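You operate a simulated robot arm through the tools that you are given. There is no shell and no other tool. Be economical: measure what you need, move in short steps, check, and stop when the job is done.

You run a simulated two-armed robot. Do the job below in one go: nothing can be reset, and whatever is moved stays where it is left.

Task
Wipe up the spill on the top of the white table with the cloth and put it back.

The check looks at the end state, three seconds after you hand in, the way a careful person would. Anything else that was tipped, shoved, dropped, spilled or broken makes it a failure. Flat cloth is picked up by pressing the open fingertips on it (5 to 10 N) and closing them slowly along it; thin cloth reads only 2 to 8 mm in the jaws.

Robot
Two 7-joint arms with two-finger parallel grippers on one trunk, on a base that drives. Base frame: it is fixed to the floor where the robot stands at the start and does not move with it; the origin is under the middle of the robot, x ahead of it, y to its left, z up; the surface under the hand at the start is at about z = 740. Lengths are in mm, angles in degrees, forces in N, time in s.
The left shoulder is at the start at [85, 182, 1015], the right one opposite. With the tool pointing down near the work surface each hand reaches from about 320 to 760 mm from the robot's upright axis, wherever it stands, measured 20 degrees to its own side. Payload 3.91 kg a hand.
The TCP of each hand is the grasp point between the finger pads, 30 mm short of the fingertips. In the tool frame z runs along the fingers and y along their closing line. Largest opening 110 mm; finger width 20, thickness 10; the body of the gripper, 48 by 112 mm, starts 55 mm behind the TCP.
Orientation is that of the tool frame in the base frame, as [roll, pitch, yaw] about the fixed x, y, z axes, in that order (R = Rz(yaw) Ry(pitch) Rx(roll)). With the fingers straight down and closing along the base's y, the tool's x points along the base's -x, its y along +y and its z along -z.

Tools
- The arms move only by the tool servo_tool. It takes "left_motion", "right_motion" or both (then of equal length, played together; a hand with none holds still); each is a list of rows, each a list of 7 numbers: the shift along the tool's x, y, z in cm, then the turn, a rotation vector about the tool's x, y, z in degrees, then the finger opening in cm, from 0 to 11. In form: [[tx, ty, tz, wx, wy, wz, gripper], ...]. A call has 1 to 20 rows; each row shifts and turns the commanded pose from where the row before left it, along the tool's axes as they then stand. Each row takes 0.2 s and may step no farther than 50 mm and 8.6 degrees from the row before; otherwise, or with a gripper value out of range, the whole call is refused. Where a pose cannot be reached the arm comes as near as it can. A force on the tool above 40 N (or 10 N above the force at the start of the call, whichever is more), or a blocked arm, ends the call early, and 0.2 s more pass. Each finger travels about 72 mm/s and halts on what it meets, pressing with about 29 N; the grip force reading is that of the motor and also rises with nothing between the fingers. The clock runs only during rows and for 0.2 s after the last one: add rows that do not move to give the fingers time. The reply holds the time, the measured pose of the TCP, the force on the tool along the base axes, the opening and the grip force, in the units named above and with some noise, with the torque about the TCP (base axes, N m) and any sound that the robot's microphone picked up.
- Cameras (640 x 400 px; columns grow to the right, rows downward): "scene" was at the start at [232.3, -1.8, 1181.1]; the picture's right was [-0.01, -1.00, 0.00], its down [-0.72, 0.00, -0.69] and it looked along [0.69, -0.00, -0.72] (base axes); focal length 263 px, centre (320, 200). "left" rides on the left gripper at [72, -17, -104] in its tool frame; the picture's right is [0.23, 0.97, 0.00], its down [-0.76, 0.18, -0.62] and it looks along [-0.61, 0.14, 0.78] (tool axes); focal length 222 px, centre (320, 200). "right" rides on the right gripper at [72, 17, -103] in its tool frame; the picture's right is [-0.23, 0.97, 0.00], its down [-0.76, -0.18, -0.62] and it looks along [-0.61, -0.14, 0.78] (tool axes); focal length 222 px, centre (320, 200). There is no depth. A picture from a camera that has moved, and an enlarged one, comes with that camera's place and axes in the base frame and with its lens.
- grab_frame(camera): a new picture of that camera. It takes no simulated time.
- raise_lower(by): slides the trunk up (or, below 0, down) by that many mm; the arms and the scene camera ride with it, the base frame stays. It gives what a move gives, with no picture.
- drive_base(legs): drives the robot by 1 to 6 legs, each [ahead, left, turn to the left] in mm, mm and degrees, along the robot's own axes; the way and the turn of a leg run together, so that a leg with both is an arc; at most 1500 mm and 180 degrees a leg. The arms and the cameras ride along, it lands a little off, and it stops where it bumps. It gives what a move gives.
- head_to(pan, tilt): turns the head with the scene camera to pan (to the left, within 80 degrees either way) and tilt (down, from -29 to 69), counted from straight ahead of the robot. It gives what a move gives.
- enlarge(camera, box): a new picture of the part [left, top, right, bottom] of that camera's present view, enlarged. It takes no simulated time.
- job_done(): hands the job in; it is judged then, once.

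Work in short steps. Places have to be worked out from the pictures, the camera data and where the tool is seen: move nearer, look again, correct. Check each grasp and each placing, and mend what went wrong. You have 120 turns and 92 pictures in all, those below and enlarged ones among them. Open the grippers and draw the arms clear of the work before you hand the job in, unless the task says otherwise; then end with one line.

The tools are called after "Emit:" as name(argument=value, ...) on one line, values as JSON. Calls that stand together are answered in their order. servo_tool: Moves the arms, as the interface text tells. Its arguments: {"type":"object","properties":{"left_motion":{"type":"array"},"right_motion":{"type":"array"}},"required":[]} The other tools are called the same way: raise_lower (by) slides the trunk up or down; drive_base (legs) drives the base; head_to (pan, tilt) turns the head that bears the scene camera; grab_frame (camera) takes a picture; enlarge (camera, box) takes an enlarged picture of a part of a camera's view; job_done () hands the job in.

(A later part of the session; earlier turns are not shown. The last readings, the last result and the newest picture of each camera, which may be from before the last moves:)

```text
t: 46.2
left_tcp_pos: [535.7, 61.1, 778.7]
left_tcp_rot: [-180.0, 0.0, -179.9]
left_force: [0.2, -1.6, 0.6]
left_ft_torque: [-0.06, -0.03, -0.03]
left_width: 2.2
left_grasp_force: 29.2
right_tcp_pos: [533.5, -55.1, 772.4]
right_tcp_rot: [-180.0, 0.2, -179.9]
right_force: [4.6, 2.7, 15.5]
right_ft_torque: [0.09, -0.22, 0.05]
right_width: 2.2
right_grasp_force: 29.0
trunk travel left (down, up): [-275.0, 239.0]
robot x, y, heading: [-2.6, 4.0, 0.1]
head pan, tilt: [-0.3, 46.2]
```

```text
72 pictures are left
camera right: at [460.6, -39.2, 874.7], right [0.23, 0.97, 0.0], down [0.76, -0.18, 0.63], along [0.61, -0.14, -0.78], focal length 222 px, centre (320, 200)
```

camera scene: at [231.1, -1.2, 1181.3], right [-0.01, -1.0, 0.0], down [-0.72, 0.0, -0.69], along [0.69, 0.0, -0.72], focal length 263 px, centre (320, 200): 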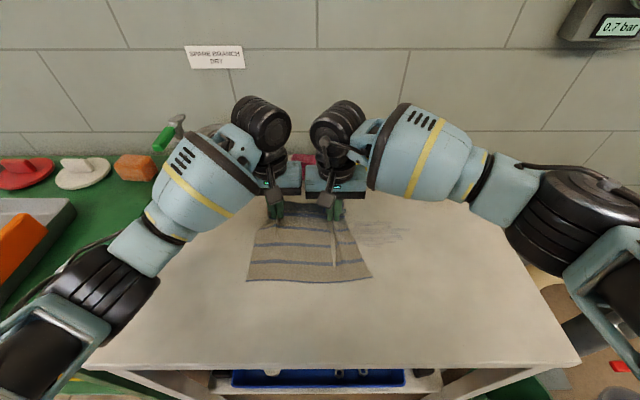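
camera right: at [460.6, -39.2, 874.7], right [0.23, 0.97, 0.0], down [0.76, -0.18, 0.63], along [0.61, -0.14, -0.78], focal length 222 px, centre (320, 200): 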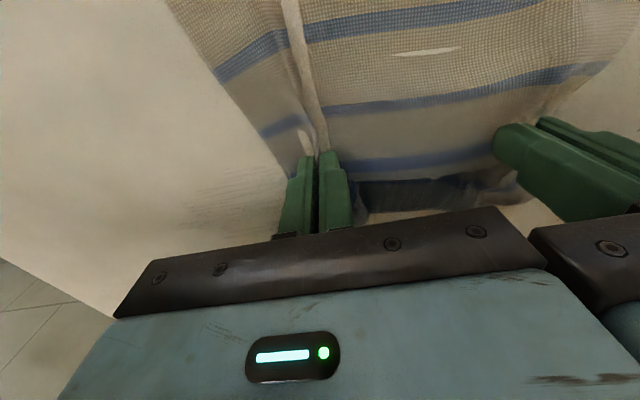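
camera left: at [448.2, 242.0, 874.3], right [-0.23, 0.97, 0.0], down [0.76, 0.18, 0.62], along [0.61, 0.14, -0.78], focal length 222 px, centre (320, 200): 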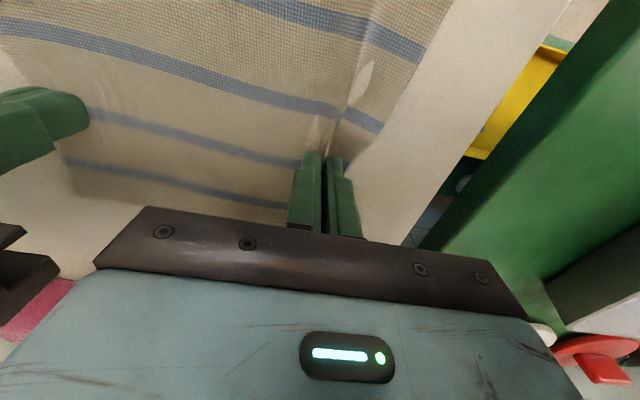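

The spill is almost gone. I finish the near side at x≈520, then make one more interleaved set of passes toward the far side.

Emit:
servo_tool(left_motion=[[0, -3.6, 0, 0, 0, 0, 0], [0, -3.6, 0, 0, 0, 0, 0], [0, -3.6, 0, 0, 0, 0, 0], [0, -3.6, 0, 0, 0, 0, 0], [1, 0, 0, 0, 0, 0, 0], [0, 3.6, 0, 0, 0, 0, 0], [0, 3.6, 0, 0, 0, 0, 0], [0, 3.6, 0, 0, 0, 0, 0], [0, 3.6, 0, 0, 0, 0, 0], [-1.8, 0, 0, 0, 0, 0, 0], [0, -3.6, 0, 0, 0, 0, 0], [0, -3.6, 0, 0, 0, 0, 0], [0, -3.6, 0, 0, 0, 0, 0], [0, -3.6, 0, 0, 0, 0, 0], [-1, 0, 0, 0, 0, 0, 0], [0, 3.6, 0, 0, 0, 0, 0], [0, 3.6, 0, 0, 0, 0, 0], [0, 3.6, 0, 0, 0, 0, 0], [0, 3.6, 0, 0, 0, 0, 0], [-1, 0, 0, 0, 0, 0, 0]], right_motion=[[0, -3.6, 0, 0, 0, 0, 0], [0, -3.6, 0, 0, 0, 0, 0], [0, -3.6, 0, 0, 0, 0, 0], [0, -3.6, 0, 0, 0, 0, 0], [1, 0, 0, 0, 0, 0, 0], [0, 3.6, 0, 0, 0, 0, 0], [0, 3.6, 0, 0, 0, 0, 0], [0, 3.6, 0, 0, 0, 0, 0], [0, 3.6, 0, 0, 0, 0, 0], [-1.8, 0, 0, 0, 0, 0, 0], [0, -3.6, 0, 0, 0, 0, 0], [0, -3.6, 0, 0, 0, 0, 0], [0, -3.6, 0, 0, 0, 0, 0], [0, -3.6, 0, 0, 0, 0, 0], [-1, 0, 0, 0, 0, 0, 0], [0, 3.6, 0, 0, 0, 0, 0], [0, 3.6, 0, 0, 0, 0, 0], [0, 3.6, 0, 0, 0, 0, 0], [0, 3.6, 0, 0, 0, 0, 0], [-1, 0, 0, 0, 0, 0, 0]])

Emit:
servo_tool(left_motion=[[0, -3.6, 0, 0, 0, 0, 0], [0, -3.6, 0, 0, 0, 0, 0], [0, -3.6, 0, 0, 0, 0, 0], [0, -3.6, 0, 0, 0, 0, 0], [-1, 0, 0, 0, 0, 0, 0], [0, 3.6, 0, 0, 0, 0, 0], [0, 3.6, 0, 0, 0, 0, 0], [0, 3.6, 0, 0, 0, 0, 0], [0, 3.6, 0, 0, 0, 0, 0], [-1, 0, 0, 0, 0, 0, 0], [0, -3.6, 0, 0, 0, 0, 0], [0, -3.6, 0, 0, 0, 0, 0], [0, -3.6, 0, 0, 0, 0, 0], [0, -3.6, 0, 0, 0, 0, 0], [-1, 0, 0, 0, 0, 0, 0], [0, 3.6, 0, 0, 0, 0, 0], [0, 3.6, 0, 0, 0, 0, 0], [0, 3.6, 0, 0, 0, 0, 0], [0, 3.6, 0, 0, 0, 0, 0], [-1, 0, 0, 0, 0, 0, 0]], right_motion=[[0, -3.6, 0, 0, 0, 0, 0], [0, -3.6, 0, 0, 0, 0, 0], [0, -3.6, 0, 0, 0, 0, 0], [0, -3.6, 0, 0, 0, 0, 0], [-1, 0, 0, 0, 0, 0, 0], [0, 3.6, 0, 0, 0, 0, 0], [0, 3.6, 0, 0, 0, 0, 0], [0, 3.6, 0, 0, 0, 0, 0], [0, 3.6, 0, 0, 0, 0, 0], [-1, 0, 0, 0, 0, 0, 0], [0, -3.6, 0, 0, 0, 0, 0], [0, -3.6, 0, 0, 0, 0, 0], [0, -3.6, 0, 0, 0, 0, 0], [0, -3.6, 0, 0, 0, 0, 0], [-1, 0, 0, 0, 0, 0, 0], [0, 3.6, 0, 0, 0, 0, 0], [0, 3.6, 0, 0, 0, 0, 0], [0, 3.6, 0, 0, 0, 0, 0], [0, 3.6, 0, 0, 0, 0, 0], [-1, 0, 0, 0, 0, 0, 0]])

Emit:
servo_tool(left_motion=[[0, -3.6, 0, 0, 0, 0, 0], [0, -3.6, 0, 0, 0, 0, 0], [0, -3.6, 0, 0, 0, 0, 0], [0, -3.6, 0, 0, 0, 0, 0], [-0.5, 0, 0, 0, 0, 0, 0], [0, 3.6, 0, 0, 0, 0, 0], [0, 3.6, 0, 0, 0, 0, 0], [0, 3.6, 0, 0, 0, 0, 0], [0, 3.6, 0, 0, 0, 0, 0], [0, 4, 0, 0, 0, 0, 0]], right_motion=[[0, -3.6, 0, 0, 0, 0, 0], [0, -3.6, 0, 0, 0, 0, 0], [0, -3.6, 0, 0, 0, 0, 0], [0, -3.6, 0, 0, 0, 0, 0], [-0.5, 0, 0, 0, 0, 0, 0], [0, 3.6, 0, 0, 0, 0, 0], [0, 3.6, 0, 0, 0, 0, 0], [0, 3.6, 0, 0, 0, 0, 0], [0, 3.6, 0, 0, 0, 0, 0], [0, 4, 0, 0, 0, 0, 0]])

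Emit:
grab_frame(camera="right")

Emit:
enlarge(camera="scene", box=[220, 180, 460, 330])

```text
t: 50.4
left_tcp_pos: [562.3, 62.0, 782.8]
left_tcp_rot: [-179.9, 0.1, -179.9]
left_force: [0.1, -2.1, -0.3]
left_ft_torque: [-0.04, 0.02, -0.03]
left_width: 1.9
left_grasp_force: 28.9
right_tcp_pos: [561.9, -54.7, 772.2]
right_tcp_rot: [179.9, 0.1, -179.8]
right_force: [-7.3, 2.0, 26.1]
right_ft_torque: [0.08, 0.18, 0.02]
right_width: 2.2
right_grasp_force: 29.1
trunk travel left (down, up): [-275.0, 239.0]
robot x, y, heading: [-0.9, -1.0, 0.1]
head pan, tilt: [-0.3, 46.2]
```

```text
t: 54.6
left_tcp_pos: [605.3, 61.8, 780.9]
left_tcp_rot: [179.9, 0.0, -179.8]
left_force: [-0.1, -1.7, -0.2]
left_ft_torque: [-0.07, 0.04, -0.03]
left_width: 2.2
left_grasp_force: 28.9
right_tcp_pos: [599.7, -53.6, 772.4]
right_tcp_rot: [179.8, 0.1, -179.8]
right_force: [-9.0, 1.6, 32.1]
right_ft_torque: [0.08, 0.24, 0.04]
right_width: 2.0
right_grasp_force: 28.8
trunk travel left (down, up): [-275.0, 239.0]
robot x, y, heading: [-2.8, -3.3, 0.3]
head pan, tilt: [-0.3, 46.2]
```

```text
t: 55.7
left_tcp_pos: [610.1, -70.0, 771.8]
left_tcp_rot: [-179.7, -0.1, -179.3]
left_force: [-3.1, -17.2, 18.6]
left_ft_torque: [-0.55, -0.05, -0.07]
left_width: 2.2
left_grasp_force: 29.2
right_tcp_pos: [601.7, -191.7, 771.5]
right_tcp_rot: [179.0, 0.4, -179.2]
right_force: [-0.5, 13.9, 3.8]
right_ft_torque: [0.45, 0.04, 0.09]
right_width: 2.1
right_grasp_force: 29.1
trunk travel left (down, up): [-275.0, 239.0]
robot x, y, heading: [-1.3, -2.2, -0.0]
head pan, tilt: [-0.3, 46.2]
stopped in row 5 (left hand): the force on the tool passed its limit at 51 N (the readings are from after the stop); the commanded pose is now the measured one
```

```text
71 pictures are left
camera right: at [528.8, -178.7, 875.1], right [0.21, 0.98, 0.02], down [0.76, -0.18, 0.62], along [0.61, -0.12, -0.78], focal length 222 px, centre (320, 200)
```

right: 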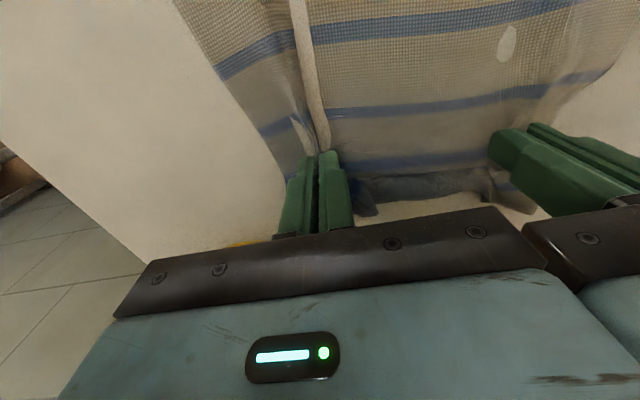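

```text
2.67 times, centred on (340, 255) of scene
camera zoom: at [230.9, -1.3, 1181.3], right [-0.01, -1.0, 0.0], down [-0.72, 0.0, -0.69], along [0.69, 0.0, -0.72], focal length 700 px, centre (267, 53)
```

zoom: 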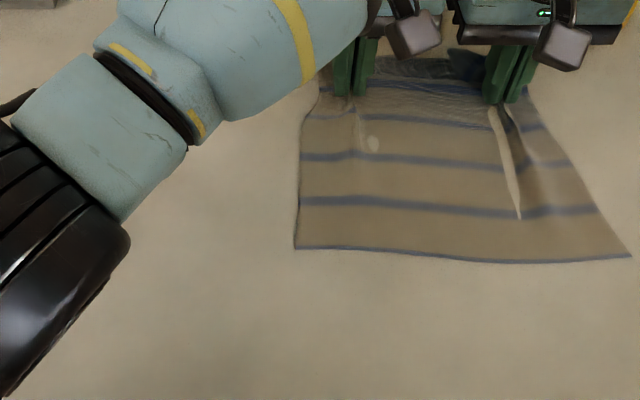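

The surface looks clean. The stop came only from the left hand touching down. I lift both hands and move partway back to inspect the wiped area.

Emit:
servo_tool(left_motion=[[0, 0, -2, 0, 0, 0.6, 0], [0, 0, -2, 0, 0, 0, 0], [0, 0, -2, 0, 0, 0, 0], [0, 3, 0, 0, 0, 0, 0], [0, 3, 0, 0, 0, 0, 0], [0, 3, 0, 0, 0, 0, 0], [0, 3, 0, 0, 0, 0, 0], [0, 3, 0, 0, 0, 0, 0], [0, 3, 0, 0, 0, 0, 0], [0, 3, 0, 0, 0, 0, 0], [0, 0, 0, 0, 0, 0, 0]], right_motion=[[0, 0, -2, 0, 0, 0.8, 0], [0, 0, -2, 0, 0, 0, 0], [0, 0, -2, 0, 0, 0, 0], [0, 3, 0, 0, 0, 0, 0], [0, 3, 0, 0, 0, 0, 0], [0, 3, 0, 0, 0, 0, 0], [0, 3, 0, 0, 0, 0, 0], [0, 3, 0, 0, 0, 0, 0], [0, 3, 0, 0, 0, 0, 0], [0, 3, 0, 0, 0, 0, 0], [0, 0, 0, 0, 0, 0, 0]])

Emit:
grab_frame(camera="right")

Emit:
grab_frame(camera="scene")

```text
t: 56.3
left_tcp_pos: [614.1, -62.2, 791.4]
left_tcp_rot: [-179.8, -1.0, -179.0]
left_force: [-1.4, -22.1, 1.6]
left_ft_torque: [-0.66, 0.03, -0.05]
left_width: 2.3
left_grasp_force: 29.2
right_tcp_pos: [602.1, -185.0, 802.5]
right_tcp_rot: [178.2, 0.4, -179.4]
right_force: [1.4, 20.6, -2.7]
right_ft_torque: [0.66, -0.05, 0.12]
right_width: 2.2
right_grasp_force: 29.6
trunk travel left (down, up): [-275.0, 239.0]
robot x, y, heading: [-2.5, -1.1, -0.0]
head pan, tilt: [-0.3, 46.2]
stopped in row 2 (right hand): the force on the tool passed its limit at 42 N (the readings are from after the stop); the commanded pose is now the measured one
```

```text
69 pictures are left
camera right: at [529.3, -173.1, 906.3], right [0.22, 0.98, 0.03], down [0.76, -0.19, 0.62], along [0.61, -0.11, -0.78], focal length 222 px, centre (320, 200)
```

right: 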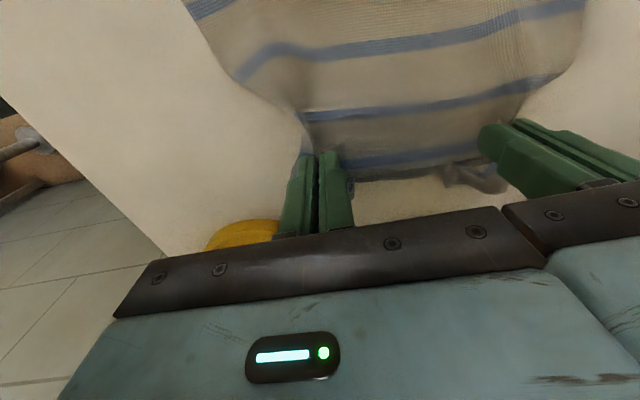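

```text
68 pictures are left
camera scene: at [232.3, -1.9, 1181.0], right [-0.01, -1.0, 0.0], down [-0.72, 0.0, -0.69], along [0.69, 0.0, -0.72], focal length 263 px, centre (320, 200)
```

scene: 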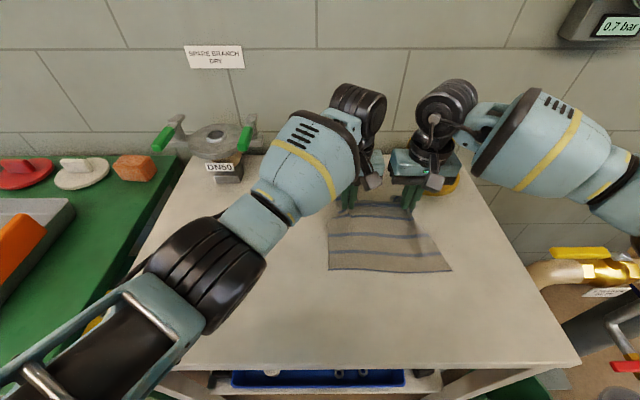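

The hands are fighting through the taut cloth. I bring them level and 7 mm closer together, straighten them, then carry on.

Emit:
servo_tool(left_motion=[[0, -0.5, -0.5, 0, 1, 1, 0], [0.5, -0.3, -0.6, 0, 0, 0, 0], [0.6, 0, -1, 0, 0, 0, 0], [0, 0, -1, 0, 0, 0, 0], [0, 0, -1, 0, 0, 0, 0], [0, 0, 0, 0, 0, 0, 0]], right_motion=[[0, 0, 0, -1.8, -0.4, 0.6, 0], [0, 0, 0, 0, 0, 0, 0], [0, 0, -1, 0, 0, 0, 0], [0, 0, -1, 0, 0, 0, 0], [0, 0, -1, 0, 0, 0, 0], [0, 0, 0, 0, 0, 0, 0]])

```text
t: 56.7
left_tcp_pos: [615.9, -55.3, 783.7]
left_tcp_rot: [180.0, -2.7, -179.2]
left_force: [-1.5, -20.6, 3.3]
left_ft_torque: [-0.72, 0.07, -0.03]
left_width: 2.4
left_grasp_force: 29.9
right_tcp_pos: [600.9, -178.7, 802.4]
right_tcp_rot: [175.9, 0.6, -179.3]
right_force: [1.9, 21.7, -3.2]
right_ft_torque: [0.66, -0.05, 0.12]
right_width: 2.0
right_grasp_force: 29.4
trunk travel left (down, up): [-275.0, 239.0]
robot x, y, heading: [0.1, -0.9, -0.0]
head pan, tilt: [-0.3, 46.2]
stopped in row 2 (right hand): the force on the tool passed its limit at 42 N (the readings are from after the stop); the commanded pose is now the measured one
```

Both hands are under about 21 N of cloth tension, with the left arm near its reach limit. My tilt correction also had the wrong sign. I relax the tension by moving only the right hand toward the left.

Emit:
servo_tool(right_motion=[[0, 0.3, 0, 0, 0, 0, 0], [0, 0.3, 0, 0, 0, 0, 0], [0, 0.3, 0, 0, 0, 0, 0], [0, 0, 0, 0, 0, 0, 0]])

Emit:
grab_frame(camera="left")

Emit:
enlarge(camera="scene", box=[300, 70, 500, 280])

```text
t: 57.7
left_tcp_pos: [615.4, -54.0, 781.5]
left_tcp_rot: [179.3, -2.7, -179.1]
left_force: [-0.3, -12.5, 2.1]
left_ft_torque: [-0.46, 0.03, 0.04]
left_width: 2.4
left_grasp_force: 29.0
right_tcp_pos: [601.5, -175.3, 802.3]
right_tcp_rot: [176.5, 0.7, -179.7]
right_force: [0.3, 13.3, -3.4]
right_ft_torque: [0.39, -0.02, 0.06]
right_width: 2.1
right_grasp_force: 28.9
trunk travel left (down, up): [-275.0, 239.0]
robot x, y, heading: [-1.0, 0.7, -0.1]
head pan, tilt: [-0.3, 46.2]
```

```text
67 pictures are left
camera left: at [547.5, -74.2, 888.2], right [-0.24, 0.97, 0.02], down [0.79, 0.18, 0.59], along [0.57, 0.16, -0.81], focal length 222 px, centre (320, 200)
```

left: 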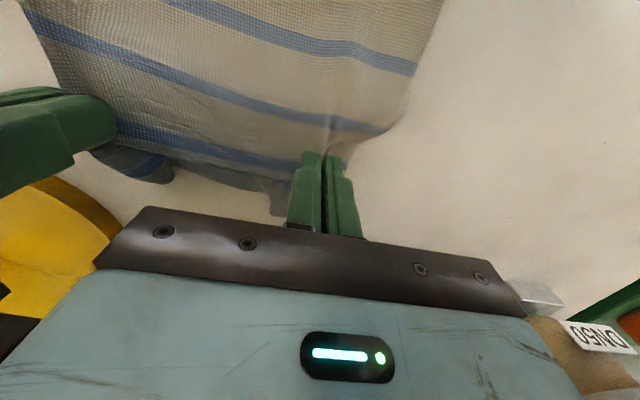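

```text
1.90 times, centred on (400, 175) of scene
camera zoom: at [232.5, -2.2, 1181.1], right [-0.01, -1.0, 0.0], down [-0.72, 0.0, -0.69], along [0.69, 0.0, -0.72], focal length 500 px, centre (168, 248)
```

zoom: 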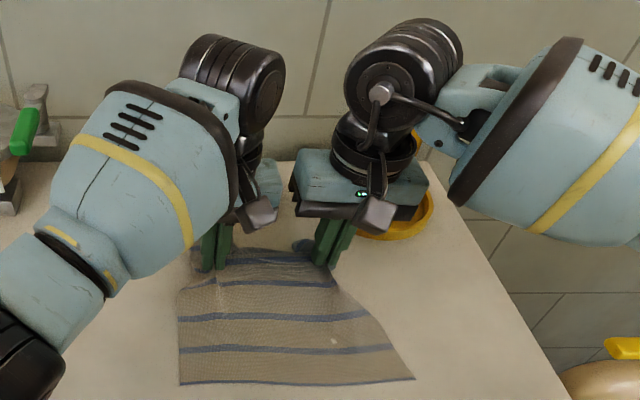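

The tension fell to 13 N and the grippers are not touching. I keep relaxing, fix the tilts with the right signs, and level the hands in small steps.

Emit:
servo_tool(right_motion=[[0, 0.3, 0, 1, 0, 0, 0], [0, 0.3, 0, 1, 0, 0, 0], [0, 0.3, 0, 1, 0.6, 0, 0], [0, 0, 0, 0.5, 0, 0, 0], [0, 0, 0, 0, 0, 0, 0], [0, 0, 0, 0, 0, 0, 0], [0, 0, 0, 0, 0, 0, 0]], left_motion=[[0, 0, 0, 0, 0, 0, 0], [0, 0, -0.3, 0, -0.9, 0, 0], [0.3, 0, -0.4, 0, -0.9, 0.4, 0], [0.3, 0, -0.4, 0, -0.9, 0.4, 0], [0.4, 0, -0.4, 0, 0, 0, 0], [0.4, 0, -0.5, 0, 0, 0, 0], [0, 0, 0, 0, 0, 0, 0]])

```text
t: 59.3
left_tcp_pos: [600.5, -54.9, 799.6]
left_tcp_rot: [179.2, -0.2, -179.7]
left_force: [7.7, 29.8, -16.8]
left_ft_torque: [-2.2, 0.58, 0.21]
left_width: 2.3
left_grasp_force: 29.0
right_tcp_pos: [602.9, -167.2, 805.1]
right_tcp_rot: [179.9, 0.1, -180.0]
right_force: [-6.4, -30.7, 17.7]
right_ft_torque: [3.96, -0.55, 0.57]
right_width: 2.0
right_grasp_force: 29.2
trunk travel left (down, up): [-275.0, 239.0]
robot x, y, heading: [-0.5, 1.8, -0.1]
head pan, tilt: [-0.3, 46.2]
```

The force sign flipped: the gripper bodies now touch at 112 mm spacing. I back the right hand off 6 mm.

Emit:
servo_tool(right_motion=[[0, -0.3, 0, 0, 0, 0, 0], [0, -0.3, 0, 0, 0, 0, 0], [0, 0, 0, 0, 0, 0, 0], [0, 0, 0, 0, 0, 0, 0]])

```text
t: 60.3
left_tcp_pos: [600.4, -58.1, 802.9]
left_tcp_rot: [179.5, 0.1, 179.8]
left_force: [0.5, 8.3, -4.2]
left_ft_torque: [-0.7, 0.13, 0.25]
left_width: 2.2
left_grasp_force: 29.3
right_tcp_pos: [601.0, -172.0, 804.1]
right_tcp_rot: [179.9, -0.2, -179.5]
right_force: [-0.7, -8.7, 4.0]
right_ft_torque: [1.12, -0.16, -0.16]
right_width: 1.8
right_grasp_force: 29.2
trunk travel left (down, up): [-275.0, 239.0]
robot x, y, heading: [3.6, 2.5, 0.3]
head pan, tilt: [-0.3, 46.2]
```

Emit:
servo_tool(right_motion=[[0, -0.3, 0, 0, 0, 0, 0], [0, 0, 0, 0, 0, 0, 0], [0, 0, 0, 0, 0, 0, 0]], left_motion=[[0, 0, 0, 0, 0, 0, 0], [0, 0, 0, 0.3, 0, 0, 0], [0, 0, 0, 0, 0, 0, 0]])

```text
t: 61.1
left_tcp_pos: [600.8, -58.6, 802.7]
left_tcp_rot: [179.7, 0.1, 179.8]
left_force: [0.0, -1.4, -0.3]
left_ft_torque: [-0.04, 0.0, -0.04]
left_width: 2.0
left_grasp_force: 28.8
right_tcp_pos: [601.3, -173.6, 803.4]
right_tcp_rot: [179.8, 0.0, -179.7]
right_force: [0.3, 0.9, -0.8]
right_ft_torque: [0.05, 0.01, 0.01]
right_width: 2.1
right_grasp_force: 28.6
trunk travel left (down, up): [-275.0, 239.0]
robot x, y, heading: [1.9, 0.7, -0.2]
head pan, tilt: [-0.3, 46.2]
```

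The hands are free at 115 mm spacing. I set 117 mm and move both in +y, back toward the cloth's home.

Emit:
servo_tool(left_motion=[[0, 0.2, 0, 0, 0, 0, 0], [0, 1, 0, 0, 0, 0, 0], [0, 2, 0, 0, 0, 0, 0], [0, 2, 0, 0, 0, 0, 0], [0, 2, 0, 0, 0, 0, 0], [0, 2, 0, 0, 0, 0, 0], [0, 2, 0, 0, 0, 0, 0], [0, 2, 0, 0, 0, 0, 0], [0, 2, 0, 0, 0, 0, 0], [0, 0, 0, 0, 0, 0, 0]], right_motion=[[0, 0, 0, 0, 0, 0, 0], [0, 1, 0, 0, 0, 0, 0], [0, 2, 0, 0, 0, 0, 0], [0, 2, 0, 0, 0, 0, 0], [0, 2, 0, 0, 0, 0, 0], [0, 2, 0, 0, 0, 0, 0], [0, 2, 0, 0, 0, 0, 0], [0, 2, 0, 0, 0, 0, 0], [0, 2, 0, 0, 0, 0, 0], [0, 0, 0, 0, 0, 0, 0]])

Emit:
grab_frame(camera="scene")

Emit:
grab_frame(camera="right")

```text
t: 63.3
left_tcp_pos: [601.4, 96.3, 804.5]
left_tcp_rot: [179.8, 0.0, 179.8]
left_force: [0.1, -9.3, 0.5]
left_ft_torque: [-0.25, -0.04, -0.04]
left_width: 2.0
left_grasp_force: 29.2
right_tcp_pos: [600.2, -24.9, 804.2]
right_tcp_rot: [180.0, 0.1, -179.8]
right_force: [-0.7, 8.7, 0.2]
right_ft_torque: [0.27, 0.03, 0.04]
right_width: 2.1
right_grasp_force: 29.0
trunk travel left (down, up): [-275.0, 239.0]
robot x, y, heading: [-0.4, -2.7, 0.2]
head pan, tilt: [-0.3, 46.2]
```

```text
65 pictures are left
camera scene: at [232.5, -2.6, 1181.1], right [-0.01, -1.0, 0.0], down [-0.72, 0.0, -0.69], along [0.69, 0.0, -0.72], focal length 263 px, centre (320, 200)
```

scene: 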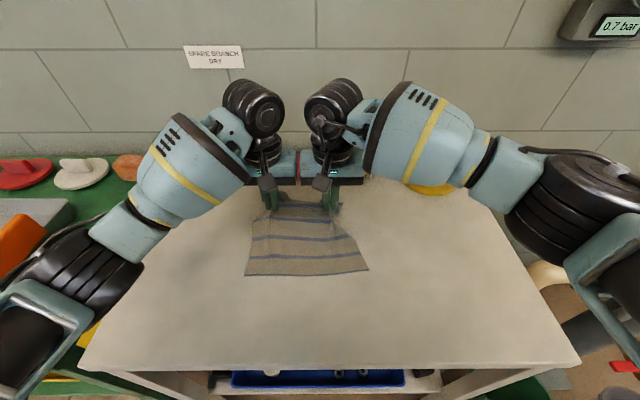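

```text
64 pictures are left
camera right: at [527.7, -8.7, 906.9], right [0.22, 0.98, 0.0], down [0.76, -0.17, 0.62], along [0.61, -0.14, -0.78], focal length 222 px, centre (320, 200)
```

right: 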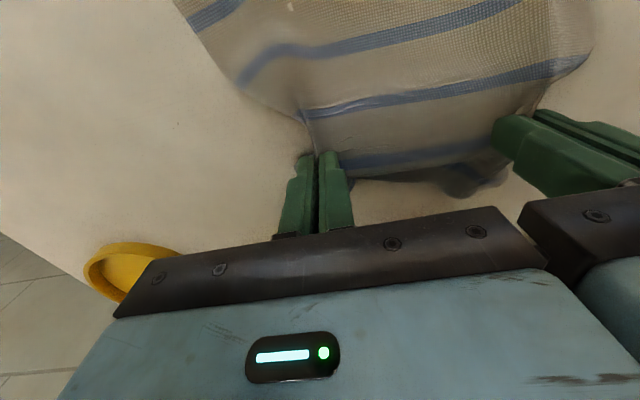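

The table looks clean, but I zoom in on the wiped area to check for residue.

Emit:
enlarge(camera="right", box=[40, 20, 300, 240])

Emit:
enlarge(camera="scene", box=[330, 190, 490, 290])

```text
1.82 times, centred on (170, 130) of right
camera zoom: at [527.7, -8.7, 906.9], right [0.22, 0.98, 0.0], down [0.76, -0.17, 0.62], along [0.61, -0.14, -0.78], focal length 404 px, centre (593, 327)
```

zoom: 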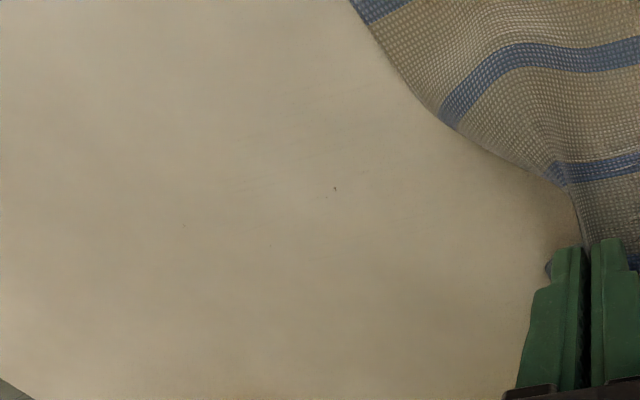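

```text
4.00 times, centred on (410, 240) of scene
camera zoom: at [232.5, -2.6, 1181.1], right [-0.01, -1.0, 0.0], down [-0.72, 0.0, -0.69], along [0.69, 0.0, -0.72], focal length 1051 px, centre (-40, 40)
```

zoom: 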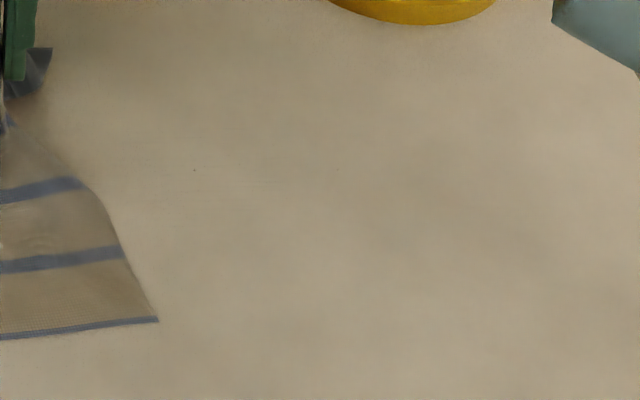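

Only very faint traces remain, near (540–565, -130). One more light wipe there before going home, so I move over it and lower.

Emit:
servo_tool(left_motion=[[1, -0.2, 0, 0, 0, 0, 0], [1, -2, 0, 0, 0, 0, 0], [0, -2, 0, 0, 0, 0, 0], [0, 0, 1, 0, 0, 0, 0], [0, 0, 1, 0, 0, 0, 0], [0, 0, 0, 0, 0, 0, 0], [0, 0, 0, 0, 0, 0, 0]], right_motion=[[1, 0, 0, 0, 0, 0, 0], [1, -2, 0, 0, 0, 0, 0], [0, -2, 0, 0, 0, 0, 0], [0, 0, 1, 0, 0, 0, 0], [0, 0, 1, 0, 0, 0, 0], [0, 0, 0.9, 0, 0, 0, 0], [0, 0, 0, 0, 0, 0, 0]])

```text
t: 64.9
left_tcp_pos: [580.4, 52.7, 783.9]
left_tcp_rot: [179.8, 0.0, -180.0]
left_force: [0.1, -4.7, -0.2]
left_ft_torque: [-0.14, -0.04, -0.02]
left_width: 2.0
left_grasp_force: 28.9
right_tcp_pos: [581.3, -64.2, 774.4]
right_tcp_rot: [179.9, 0.1, -179.8]
right_force: [-0.8, 4.5, 5.4]
right_ft_torque: [0.1, 0.03, 0.05]
right_width: 2.2
right_grasp_force: 29.1
trunk travel left (down, up): [-275.0, 239.0]
robot x, y, heading: [-0.1, 2.9, -0.1]
head pan, tilt: [-0.3, 46.2]
```

Contact at 5 N. I press 1 mm more and sweep from x=580 to 530 in ~10 mm steps.

Emit:
servo_tool(left_motion=[[0, -3.3, 0, 0, 0, 0, 0], [0, -3.3, 0, 0, 0, 0, 0], [0, -3.3, 0, 0, 0, 0, 0], [0, -3.3, 0, 0, 0, 0, 0], [1, 0, 0, 0, 0, 0, 0], [0, 3.3, 0, 0, 0, 0, 0], [0, 3.3, 0, 0, 0, 0, 0], [0, 3.3, 0, 0, 0, 0, 0], [0, 3.3, 0, 0, 0, 0, 0], [1, 0, 0, 0, 0, 0, 0], [0, -3.3, 0, 0, 0, 0, 0], [0, -3.3, 0, 0, 0, 0, 0], [0, -3.3, 0, 0, 0, 0, 0], [0, -3.3, 0, 0, 0, 0, 0], [1, 0, 0, 0, 0, 0, 0], [0, 3.3, 0, 0, 0, 0, 0], [0, 3.3, 0, 0, 0, 0, 0], [0, 3.3, 0, 0, 0, 0, 0], [0, 3.3, 0, 0, 0, 0, 0], [1, 0, 0, 0, 0, 0, 0]], right_motion=[[0, -3.3, 0.1, 0, 0, 0, 0], [0, -3.3, 0, 0, 0, 0, 0], [0, -3.3, 0, 0, 0, 0, 0], [0, -3.3, 0, 0, 0, 0, 0], [1, 0, 0, 0, 0, 0, 0], [0, 3.3, 0, 0, 0, 0, 0], [0, 3.3, 0, 0, 0, 0, 0], [0, 3.3, 0, 0, 0, 0, 0], [0, 3.3, 0, 0, 0, 0, 0], [1, 0, 0, 0, 0, 0, 0], [0, -3.3, 0, 0, 0, 0, 0], [0, -3.3, 0, 0, 0, 0, 0], [0, -3.3, 0, 0, 0, 0, 0], [0, -3.3, 0, 0, 0, 0, 0], [1, 0, 0, 0, 0, 0, 0], [0, 3.3, 0, 0, 0, 0, 0], [0, 3.3, 0, 0, 0, 0, 0], [0, 3.3, 0, 0, 0, 0, 0], [0, 3.3, 0, 0, 0, 0, 0], [1, 0, 0, 0, 0, 0, 0]])

Emit:
servo_tool(left_motion=[[0, -3.3, 0, 0, 0, 0, 0], [0, -3.3, 0, 0, 0, 0, 0], [0, -3.3, 0, 0, 0, 0, 0], [0, -3.3, 0, 0, 0, 0, 0], [1, 0, 0, 0, 0, 0, 0], [0, 3.3, 0, 0, 0, 0, 0], [0, 3.3, 0, 0, 0, 0, 0], [0, 3.3, 0, 0, 0, 0, 0], [0, 3.3, 0, 0, 0, 0, 0]], right_motion=[[0, -3.3, 0, 0, 0, 0, 0], [0, -3.3, 0, 0, 0, 0, 0], [0, -3.3, 0, 0, 0, 0, 0], [0, -3.3, 0, 0, 0, 0, 0], [1, 0, 0, 0, 0, 0, 0], [0, 3.3, 0, 0, 0, 0, 0], [0, 3.3, 0, 0, 0, 0, 0], [0, 3.3, 0, 0, 0, 0, 0], [0, 3.3, 0, 0, 0, 0, 0]])

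Emit:
servo_tool(left_motion=[[0, 0.1, -2, 0, 0, 0, 0], [0, 0, -2, 0, 0, 0, 0], [0, 0, 0, 0, 0, 0, 0], [0, 2, 0, 0, 0, 0, 0], [0, 3, 0, 0, 0, 0, 0], [0, 3, 0, 0, 0, 0, 0], [0, 3, 0, 0, 0, 0, 0], [0, 3, 0, 0, 0, 0, 0], [0, 3, 0, 0, 0, 0, 0], [0, 2, 0, 0, 0, 0, 0], [0, 0, 0, 0, 0, 0, 0]], right_motion=[[0, 0, -2, 0, 0, 0, 0], [0, 0, -2, 0, 0, 0, 0], [0, 0, -1, 0, 0, 0, 0], [0, 2, 0, 0, 0, 0, 0], [0, 3, 0, 0, 0, 0, 0], [0, 3, 0, 0, 0, 0, 0], [0, 3, 0, 0, 0, 0, 0], [0, 3, 0, 0, 0, 0, 0], [0, 3, 0, 0, 0, 0, 0], [0, 2, 0, 0, 0, 0, 0], [0, 0, 0, 0, 0, 0, 0]])

Emit:
grab_frame(camera="scene")

Emit:
grab_frame(camera="right")

```text
t: 69.1
left_tcp_pos: [539.8, 54.2, 783.0]
left_tcp_rot: [179.9, 0.1, 180.0]
left_force: [1.0, -8.2, -0.2]
left_ft_torque: [-0.23, -0.03, 0.02]
left_width: 2.1
left_grasp_force: 29.3
right_tcp_pos: [541.3, -65.0, 773.9]
right_tcp_rot: [179.8, 0.1, -179.7]
right_force: [3.2, 7.9, 15.4]
right_ft_torque: [0.29, -0.06, 0.06]
right_width: 2.1
right_grasp_force: 29.1
trunk travel left (down, up): [-275.0, 239.0]
robot x, y, heading: [2.2, -0.1, -0.1]
head pan, tilt: [-0.3, 46.2]
```

```text
t: 71.1
left_tcp_pos: [531.9, 54.4, 782.6]
left_tcp_rot: [179.8, 0.0, 179.8]
left_force: [0.9, -6.0, -0.2]
left_ft_torque: [-0.2, -0.03, -0.03]
left_width: 2.2
left_grasp_force: 29.8
right_tcp_pos: [531.0, -63.1, 773.5]
right_tcp_rot: [180.0, -0.1, -179.6]
right_force: [-1.0, 6.8, 11.5]
right_ft_torque: [0.25, 0.0, 0.04]
right_width: 2.2
right_grasp_force: 28.7
trunk travel left (down, up): [-275.0, 239.0]
robot x, y, heading: [1.7, -1.5, -0.2]
head pan, tilt: [-0.3, 46.2]
```

```text
t: 73.5
left_tcp_pos: [531.3, 242.4, 822.9]
left_tcp_rot: [179.7, -0.1, 180.0]
left_force: [-0.8, -3.1, -1.1]
left_ft_torque: [-0.09, -0.05, 0.01]
left_width: 2.1
left_grasp_force: 28.9
right_tcp_pos: [528.5, 126.6, 824.8]
right_tcp_rot: [179.8, 0.0, -179.7]
right_force: [0.1, 2.9, 0.4]
right_ft_torque: [0.1, 0.01, 0.0]
right_width: 2.3
right_grasp_force: 28.9
trunk travel left (down, up): [-275.0, 239.0]
robot x, y, heading: [1.6, 0.0, 0.1]
head pan, tilt: [-0.3, 46.2]
```

```text
61 pictures are left
camera scene: at [232.6, -2.4, 1181.0], right [-0.01, -1.0, 0.0], down [-0.72, 0.0, -0.69], along [0.69, 0.0, -0.72], focal length 263 px, centre (320, 200)
```

scene: 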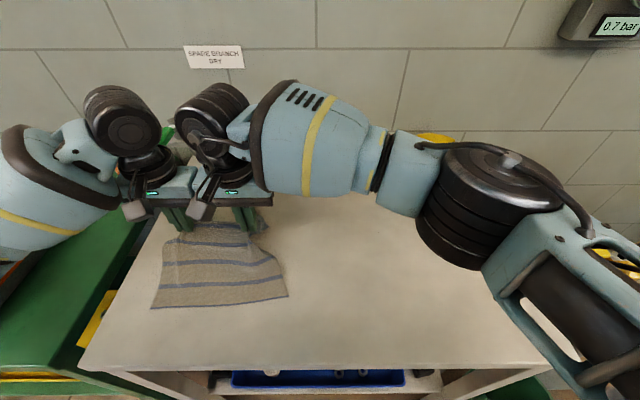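

```text
60 pictures are left
camera right: at [457.9, 141.3, 928.1], right [0.22, 0.98, 0.0], down [0.76, -0.17, 0.62], along [0.61, -0.14, -0.78], focal length 222 px, centre (320, 200)
```

right: 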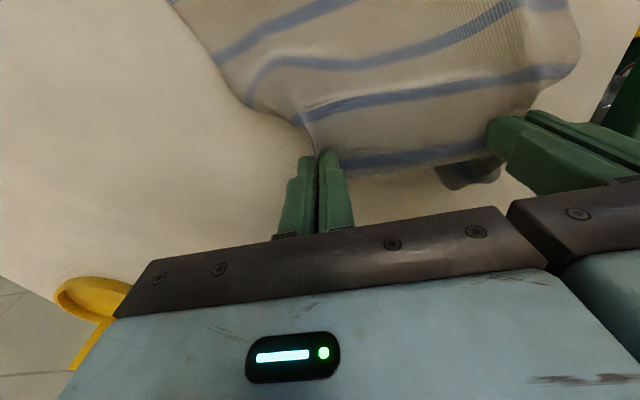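

The cloth is back over its home area, but the far flap has tucked behind and the near edge is about 45 mm too far in. I lift higher and shift it toward the robot. Then I lay it down moving away, so the near part spreads flat.

Emit:
servo_tool(left_motion=[[0, 0.1, -2, 0, 0, 0, 0], [0, 0.3, -2, 0, 0, 0, 0], [0, 0.3, -2, 0, 0, 0, 0], [0, 0.4, -2, 0, 0, 0, 0], [0, 0.4, -2, 0, 0, 0, 0], [2, 0, -1, 0, 0, 0, 0], [2, 0, 0, 0, 0, 0, 0], [2, 0, 0, 0, 0, 0, 0], [2, 0, 0, 0, 0, 0, 0], [2, 0, 0, 0, 0, 0, 0], [0, 0, 0, 0, 0, 0, 0], [0, 0, 0, 0, 0, 0, 0]], right_motion=[[0, 0, -2, 0, 0, 0, 0], [0, 0.2, -2, 0, 0, 0, 0], [0, 0.2, -2, 0, 0, 0, 0], [0, 0.3, -2, 0, 0, 0, 0], [0, 0.3, -2, 0, 0, 0, 0], [2, 0, -1, 0, 0, 0, 0], [2, 0, 0, 0, 0, 0, 0], [2, 0, 0, 0, 0, 0, 0], [2, 0, 0, 0, 0, 0, 0], [2, 0, 0, 0, 0, 0, 0], [0, 0, 0, 0, 0, 0, 0], [0, 0, 0, 0, 0, 0, 0]])

Emit:
grab_frame(camera="scene")

```text
t: 76.1
left_tcp_pos: [431.1, 259.1, 935.3]
left_tcp_rot: [-180.0, 0.0, 179.9]
left_force: [0.9, -23.1, -0.1]
left_ft_torque: [-0.69, -0.01, -0.01]
left_width: 2.5
left_grasp_force: 29.4
right_tcp_pos: [429.4, 135.8, 935.5]
right_tcp_rot: [179.6, 0.2, -179.5]
right_force: [0.1, 24.1, 0.7]
right_ft_torque: [0.79, 0.0, 0.1]
right_width: 2.2
right_grasp_force: 29.3
trunk travel left (down, up): [-275.0, 239.0]
robot x, y, heading: [1.4, 4.3, 0.0]
head pan, tilt: [-0.3, 46.2]
```

```text
59 pictures are left
camera scene: at [232.3, -2.1, 1181.1], right [-0.01, -1.0, 0.0], down [-0.72, 0.0, -0.69], along [0.69, 0.0, -0.72], focal length 263 px, centre (320, 200)
```

scene: 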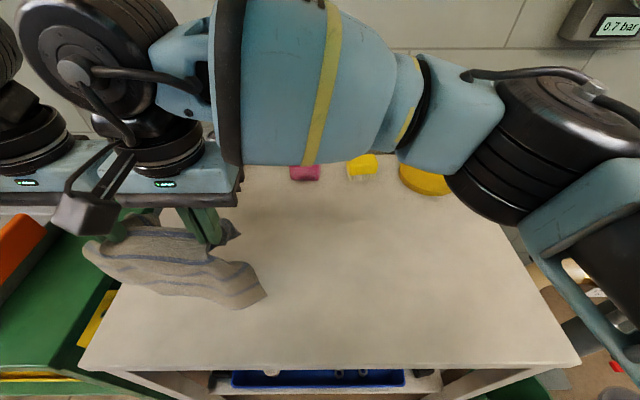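

The wiped area is fully visible and clean. Now I lay the cloth down: diagonally away from the robot, then back a little while lowering, so the far flap spreads outward.

Emit:
servo_tool(left_motion=[[0, -0.2, 1.5, 0, 0, 0, 0], [0, 0, 1.5, 0, 0, 0, 0], [-1.3, 0, 0.7, 0, 0, 0, 0], [-1.3, 0, 0.7, 0, 0, 0, 0], [-1.3, 0, 0.7, 0, 0, 0, 0], [-1.3, 0, 0.7, 0, 0, 0, 0], [-1.3, 0, 0.7, 0, 0, 0, 0], [-1.3, 0, 0.7, 0, 0, 0, 0], [-1.3, 0, 0.7, 0, 0, 0, 0], [-1.3, 0, 0.7, 0, 0, 0, 0], [-1.3, 0, 0.7, 0, 0, 0, 0], [-1.3, 0, 0.7, 0, 0, 0, 0], [0, 0, 0, 0, 0, 0, 0], [0, 0, 0, 0, 0, 0, 0]], right_motion=[[0, 0.2, 1.5, 0, 0, 0, 0], [0, 0, 1.5, 0, 0, 0, 0], [-1.3, 0, 0.7, 0, 0, 0, 0], [-1.3, 0, 0.7, 0, 0, 0, 0], [-1.3, 0, 0.7, 0, 0, 0, 0], [-1.3, 0, 0.7, 0, 0, 0, 0], [-1.3, 0, 0.7, 0, 0, 0, 0], [-1.3, 0, 0.7, 0, 0, 0, 0], [-1.3, 0, 0.7, 0, 0, 0, 0], [-1.3, 0, 0.7, 0, 0, 0, 0], [-1.3, 0, 0.7, 0, 0, 0, 0], [-1.3, 0, 0.7, 0, 0, 0, 0], [0, 0, 0, 0, 0, 0, 0], [0, 0, 0, 0, 0, 0, 0]])

Emit:
grab_frame(camera="scene")

Emit:
grab_frame(camera="right")

```text
t: 79.1
left_tcp_pos: [562.2, 254.3, 832.9]
left_tcp_rot: [-179.8, 0.2, 179.7]
left_force: [4.2, -35.6, -0.3]
left_ft_torque: [-1.12, -0.13, 0.02]
left_width: 2.5
left_grasp_force: 28.7
right_tcp_pos: [569.8, 127.0, 835.3]
right_tcp_rot: [178.9, 0.0, 178.9]
right_force: [-4.7, 35.4, -1.0]
right_ft_torque: [1.17, 0.11, 0.17]
right_width: 2.6
right_grasp_force: 28.7
trunk travel left (down, up): [-275.0, 239.0]
robot x, y, heading: [-1.9, -0.1, -0.1]
head pan, tilt: [-0.3, 46.2]
```

```text
58 pictures are left
camera scene: at [232.6, -2.2, 1181.0], right [-0.01, -1.0, 0.0], down [-0.72, 0.0, -0.69], along [0.69, 0.0, -0.72], focal length 263 px, centre (320, 200)
```

scene: 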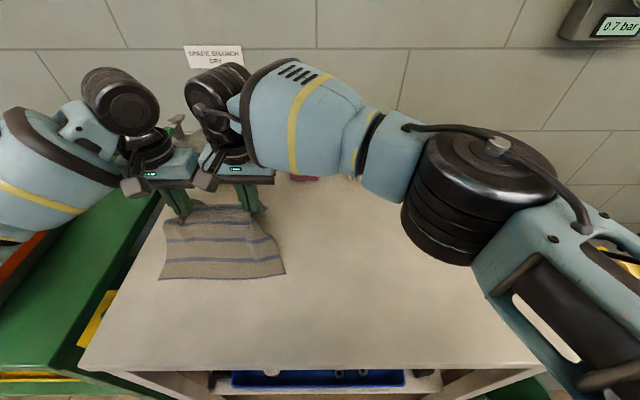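

```text
57 pictures are left
camera right: at [498.0, 142.8, 939.5], right [0.25, 0.97, 0.02], down [0.76, -0.21, 0.62], along [0.6, -0.14, -0.79], focal length 222 px, centre (320, 200)
```

right: 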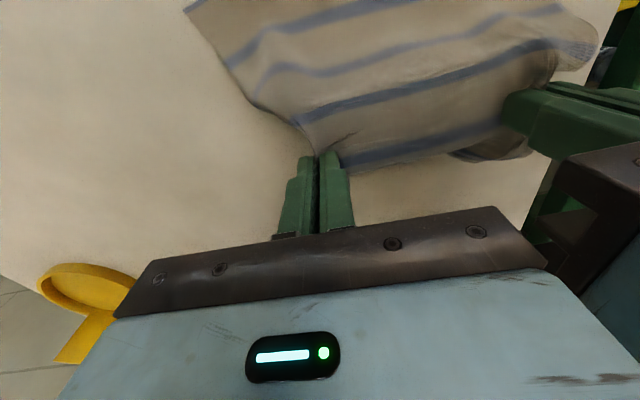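

Tension is at 35 N, so I bring the hands slightly closer first. Then I lower while moving 40 mm back toward the robot to spread the far flap. After that I can pull the whole cloth home by its near edge.

Emit:
servo_tool(left_motion=[[0, -0.3, 0, 0, 0, 0, 0], [0, -0.2, 0, 0, 0, 0, 0], [0.5, 0, 1, 0, 0, 0, 0], [1, 0, 1.2, 0, 0, 0, 0], [1, 0, 1.2, 0, 0, 0, 0], [1, 0, 1.2, 0, 0, 0, 0], [1, 0, 0.6, 0, 0, 0, 0], [0, 0, 0, 0, 0, 0, 0]], right_motion=[[0, 0.3, 0, 0.5, 0, 0, 0], [0.3, 0.2, 0, 0, 0, 0, 0], [0.9, 0, 1, 0, 0, 0, 0], [1, 0, 1.2, 0, 0, 0, 0], [1, 0, 1.2, 0, 0, 0, 0], [1, 0, 1.2, 0, 0, 0, 0], [1, 0, 0.6, 0, 0, 0, 0], [0, 0, 0, 0, 0, 0, 0]])

Emit:
grab_frame(camera="scene")

Emit:
grab_frame(camera="right")

```text
t: 80.9
left_tcp_pos: [516.3, 253.9, 782.8]
left_tcp_rot: [179.6, 0.1, -179.8]
left_force: [17.8, 30.1, 4.6]
left_ft_torque: [-3.31, 1.77, 0.9]
left_width: 2.3
left_grasp_force: 29.4
right_tcp_pos: [507.5, 141.1, 782.1]
right_tcp_rot: [-179.4, -0.1, -179.6]
right_force: [-16.4, -30.6, -4.2]
right_ft_torque: [2.84, -1.7, 0.81]
right_width: 2.3
right_grasp_force: 28.9
trunk travel left (down, up): [-275.0, 239.0]
robot x, y, heading: [0.0, 1.0, 0.1]
head pan, tilt: [-0.3, 46.2]
```

```text
56 pictures are left
camera scene: at [232.5, -2.2, 1181.1], right [-0.01, -1.0, 0.0], down [-0.72, 0.0, -0.69], along [0.69, 0.0, -0.72], focal length 263 px, centre (320, 200)
```

scene: 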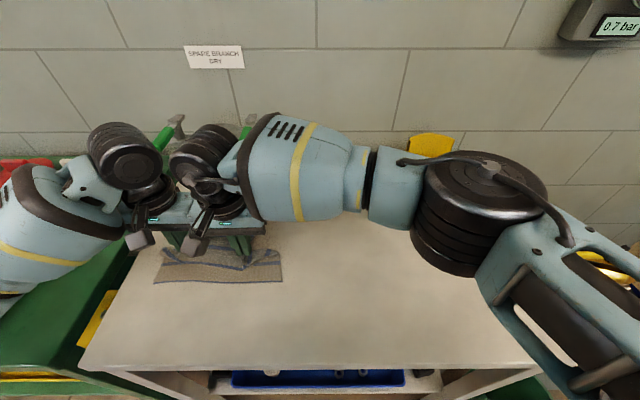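

```text
55 pictures are left
camera right: at [435.8, 157.3, 884.0], right [0.22, 0.98, -0.01], down [0.76, -0.17, 0.62], along [0.61, -0.15, -0.78], focal length 222 px, centre (320, 200)
```

right: 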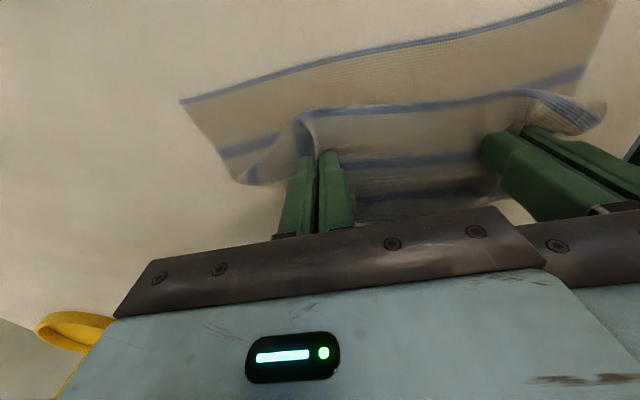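

The bodies touch again, so I separate them by 5 mm, lower to the table and open both grippers slowly.

Emit:
servo_tool(left_motion=[[0, 0.25, 0, 0, 0, 0, 0], [0, 0, 0.5, 0, 0, 0, 0], [0, 0, 0.2, 0, 0, 0, 0], [0, 0, 0, 0, 0, 0, 0.5], [0, 0, 0, 0, 0, 0, 1], [0, 0, 0, 0, 0, 0, 1.3], [0, 0, -1, 0, 0, 0, 1.3], [0, 0, -2, 0, 0, 0, 1.3], [0, 0, -3, 0, 0, 0, 1.3], [0, 0.5, -4, 0, 0, 0, 1.3], [0, 1, -4, 0, 0, 0, 1.3], [0, 1, 0, 0, 0, 0, 1.3]], right_motion=[[0, -0.25, 0, 0, 0, 0, 0], [0, 0, 0.5, 0, 0, 0, 0], [0, 0, 0.2, 0, 0, 0, 0], [0, 0, 0, 0, 0, 0, 0.5], [0, 0, 0, 0, 0, 0, 1], [0, 0, 0, 0, 0, 0, 1.3], [0, 0, -1, 0, 0, 0, 1.3], [0, 0, -2, 0, 0, 0, 1.3], [0, 0, -3, 0, 0, 0, 1.3], [0, -2, -4, 0, 0, 0, 1.3], [0, -4, -4, 0, 0, 0, 1.3], [0, -4, 0, 0, 0, 0, 1.3]])

Emit:
grab_frame(camera="scene")

Emit:
grab_frame(camera="left")

```text
refused: row 11 steps farther than a row can; nothing moved
```

```text
54 pictures are left
camera scene: at [232.5, -2.2, 1181.1], right [-0.01, -1.0, 0.0], down [-0.72, 0.0, -0.69], along [0.69, 0.0, -0.72], focal length 263 px, centre (320, 200)
```

scene: 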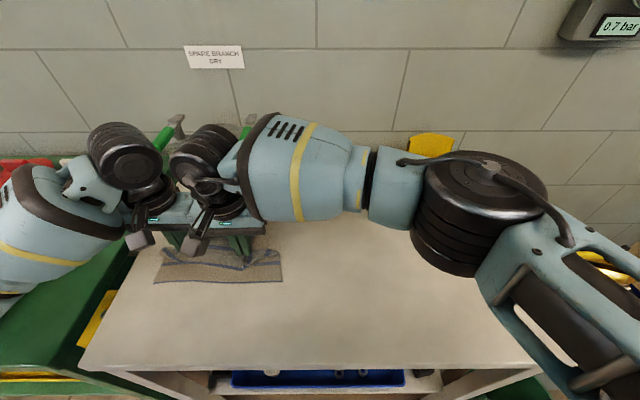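

```text
53 pictures are left
camera left: at [443.2, 236.1, 884.8], right [-0.23, 0.97, 0.01], down [0.76, 0.18, 0.63], along [0.61, 0.15, -0.78], focal length 222 px, centre (320, 200)
```

left: 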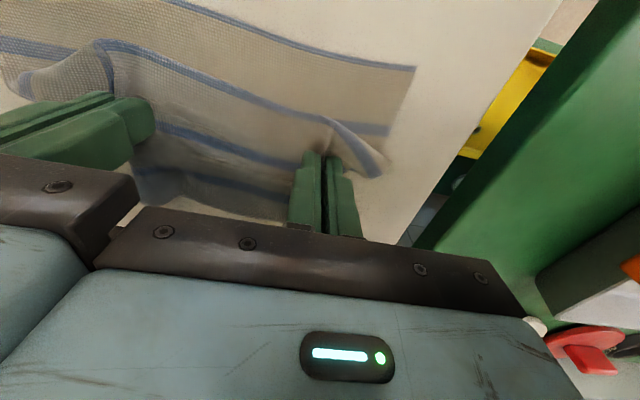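

The call was refused because one row stepped too far. I redo it with smaller steps.

Emit:
servo_tool(left_motion=[[0, 0.25, 0, 0, 0, 0, 0], [0, 0, 0.5, 0, 0, 0, 0], [0, 0, 0.2, 0, 0, 0, 0], [0, 0, 0, 0, 0, 0, 0.5], [0, 0, 0, 0, 0, 0, 1], [0, 0, 0, 0, 0, 0, 1.3], [0, 0, -1, 0, 0, 0, 1.3], [0, 0, -2, 0, 0, 0, 1.3], [0, 0, -3, 0, 0, 0, 1.3], [0, 0.5, -4, 0, 0, 0, 1.3], [0, 1, -3, 0, 0, 0, 1.3], [0, 1, 0, 0, 0, 0, 1.3]], right_motion=[[0, -0.25, 0, 0, 0, 0, 0], [0, 0, 0.5, 0, 0, 0, 0], [0, 0, 0.2, 0, 0, 0, 0], [0, 0, 0, 0, 0, 0, 0.5], [0, 0, 0, 0, 0, 0, 1], [0, 0, 0, 0, 0, 0, 1.3], [0, 0, -1, 0, 0, 0, 1.3], [0, 0, -2, 0, 0, 0, 1.3], [0, 0, -3, 0, 0, 0, 1.3], [0, -2, -4, 0, 0, 0, 1.3], [0, -3.5, -3, 0, 0, 0, 1.3], [0, -4, 0, 0, 0, 0, 1.3]])

Emit:
grab_frame(camera="scene")

Emit:
grab_frame(camera="left")

```text
t: 83.5
left_tcp_pos: [515.2, 280.7, 905.4]
left_tcp_rot: [179.7, -0.2, 179.9]
left_force: [-0.1, 0.0, 0.1]
left_ft_torque: [-0.02, 0.01, 0.02]
left_width: 13.2
left_grasp_force: 0.0
right_tcp_pos: [509.5, 41.8, 905.6]
right_tcp_rot: [-179.6, -0.1, -179.7]
right_force: [-0.1, 0.3, -0.1]
right_ft_torque: [0.01, 0.04, -0.02]
right_width: 13.2
right_grasp_force: 0.0
trunk travel left (down, up): [-275.0, 239.0]
robot x, y, heading: [1.3, -2.1, -0.0]
head pan, tilt: [-0.3, 46.2]
```

```text
52 pictures are left
camera scene: at [232.7, -2.8, 1181.0], right [-0.01, -1.0, 0.0], down [-0.72, 0.0, -0.69], along [0.69, 0.0, -0.72], focal length 263 px, centre (320, 200)
```

scene: 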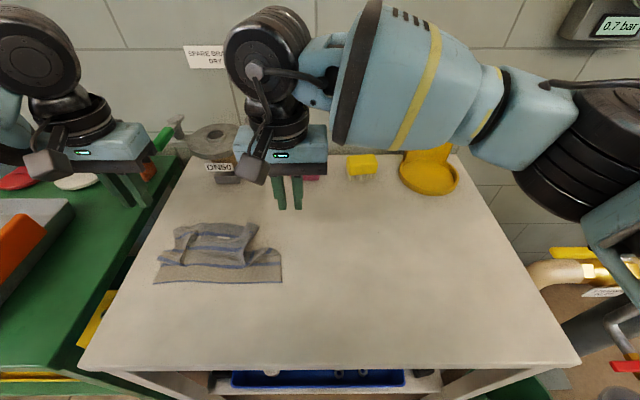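

```text
51 pictures are left
camera left: at [443.5, 263.0, 1009.1], right [-0.23, 0.97, 0.0], down [0.76, 0.17, 0.62], along [0.61, 0.14, -0.78], focal length 222 px, centre (320, 200)
```

left: 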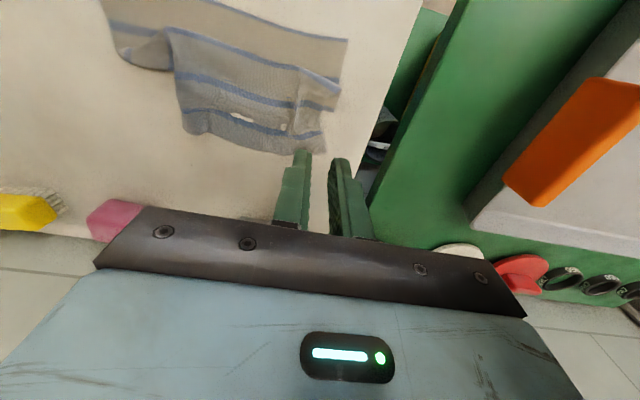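

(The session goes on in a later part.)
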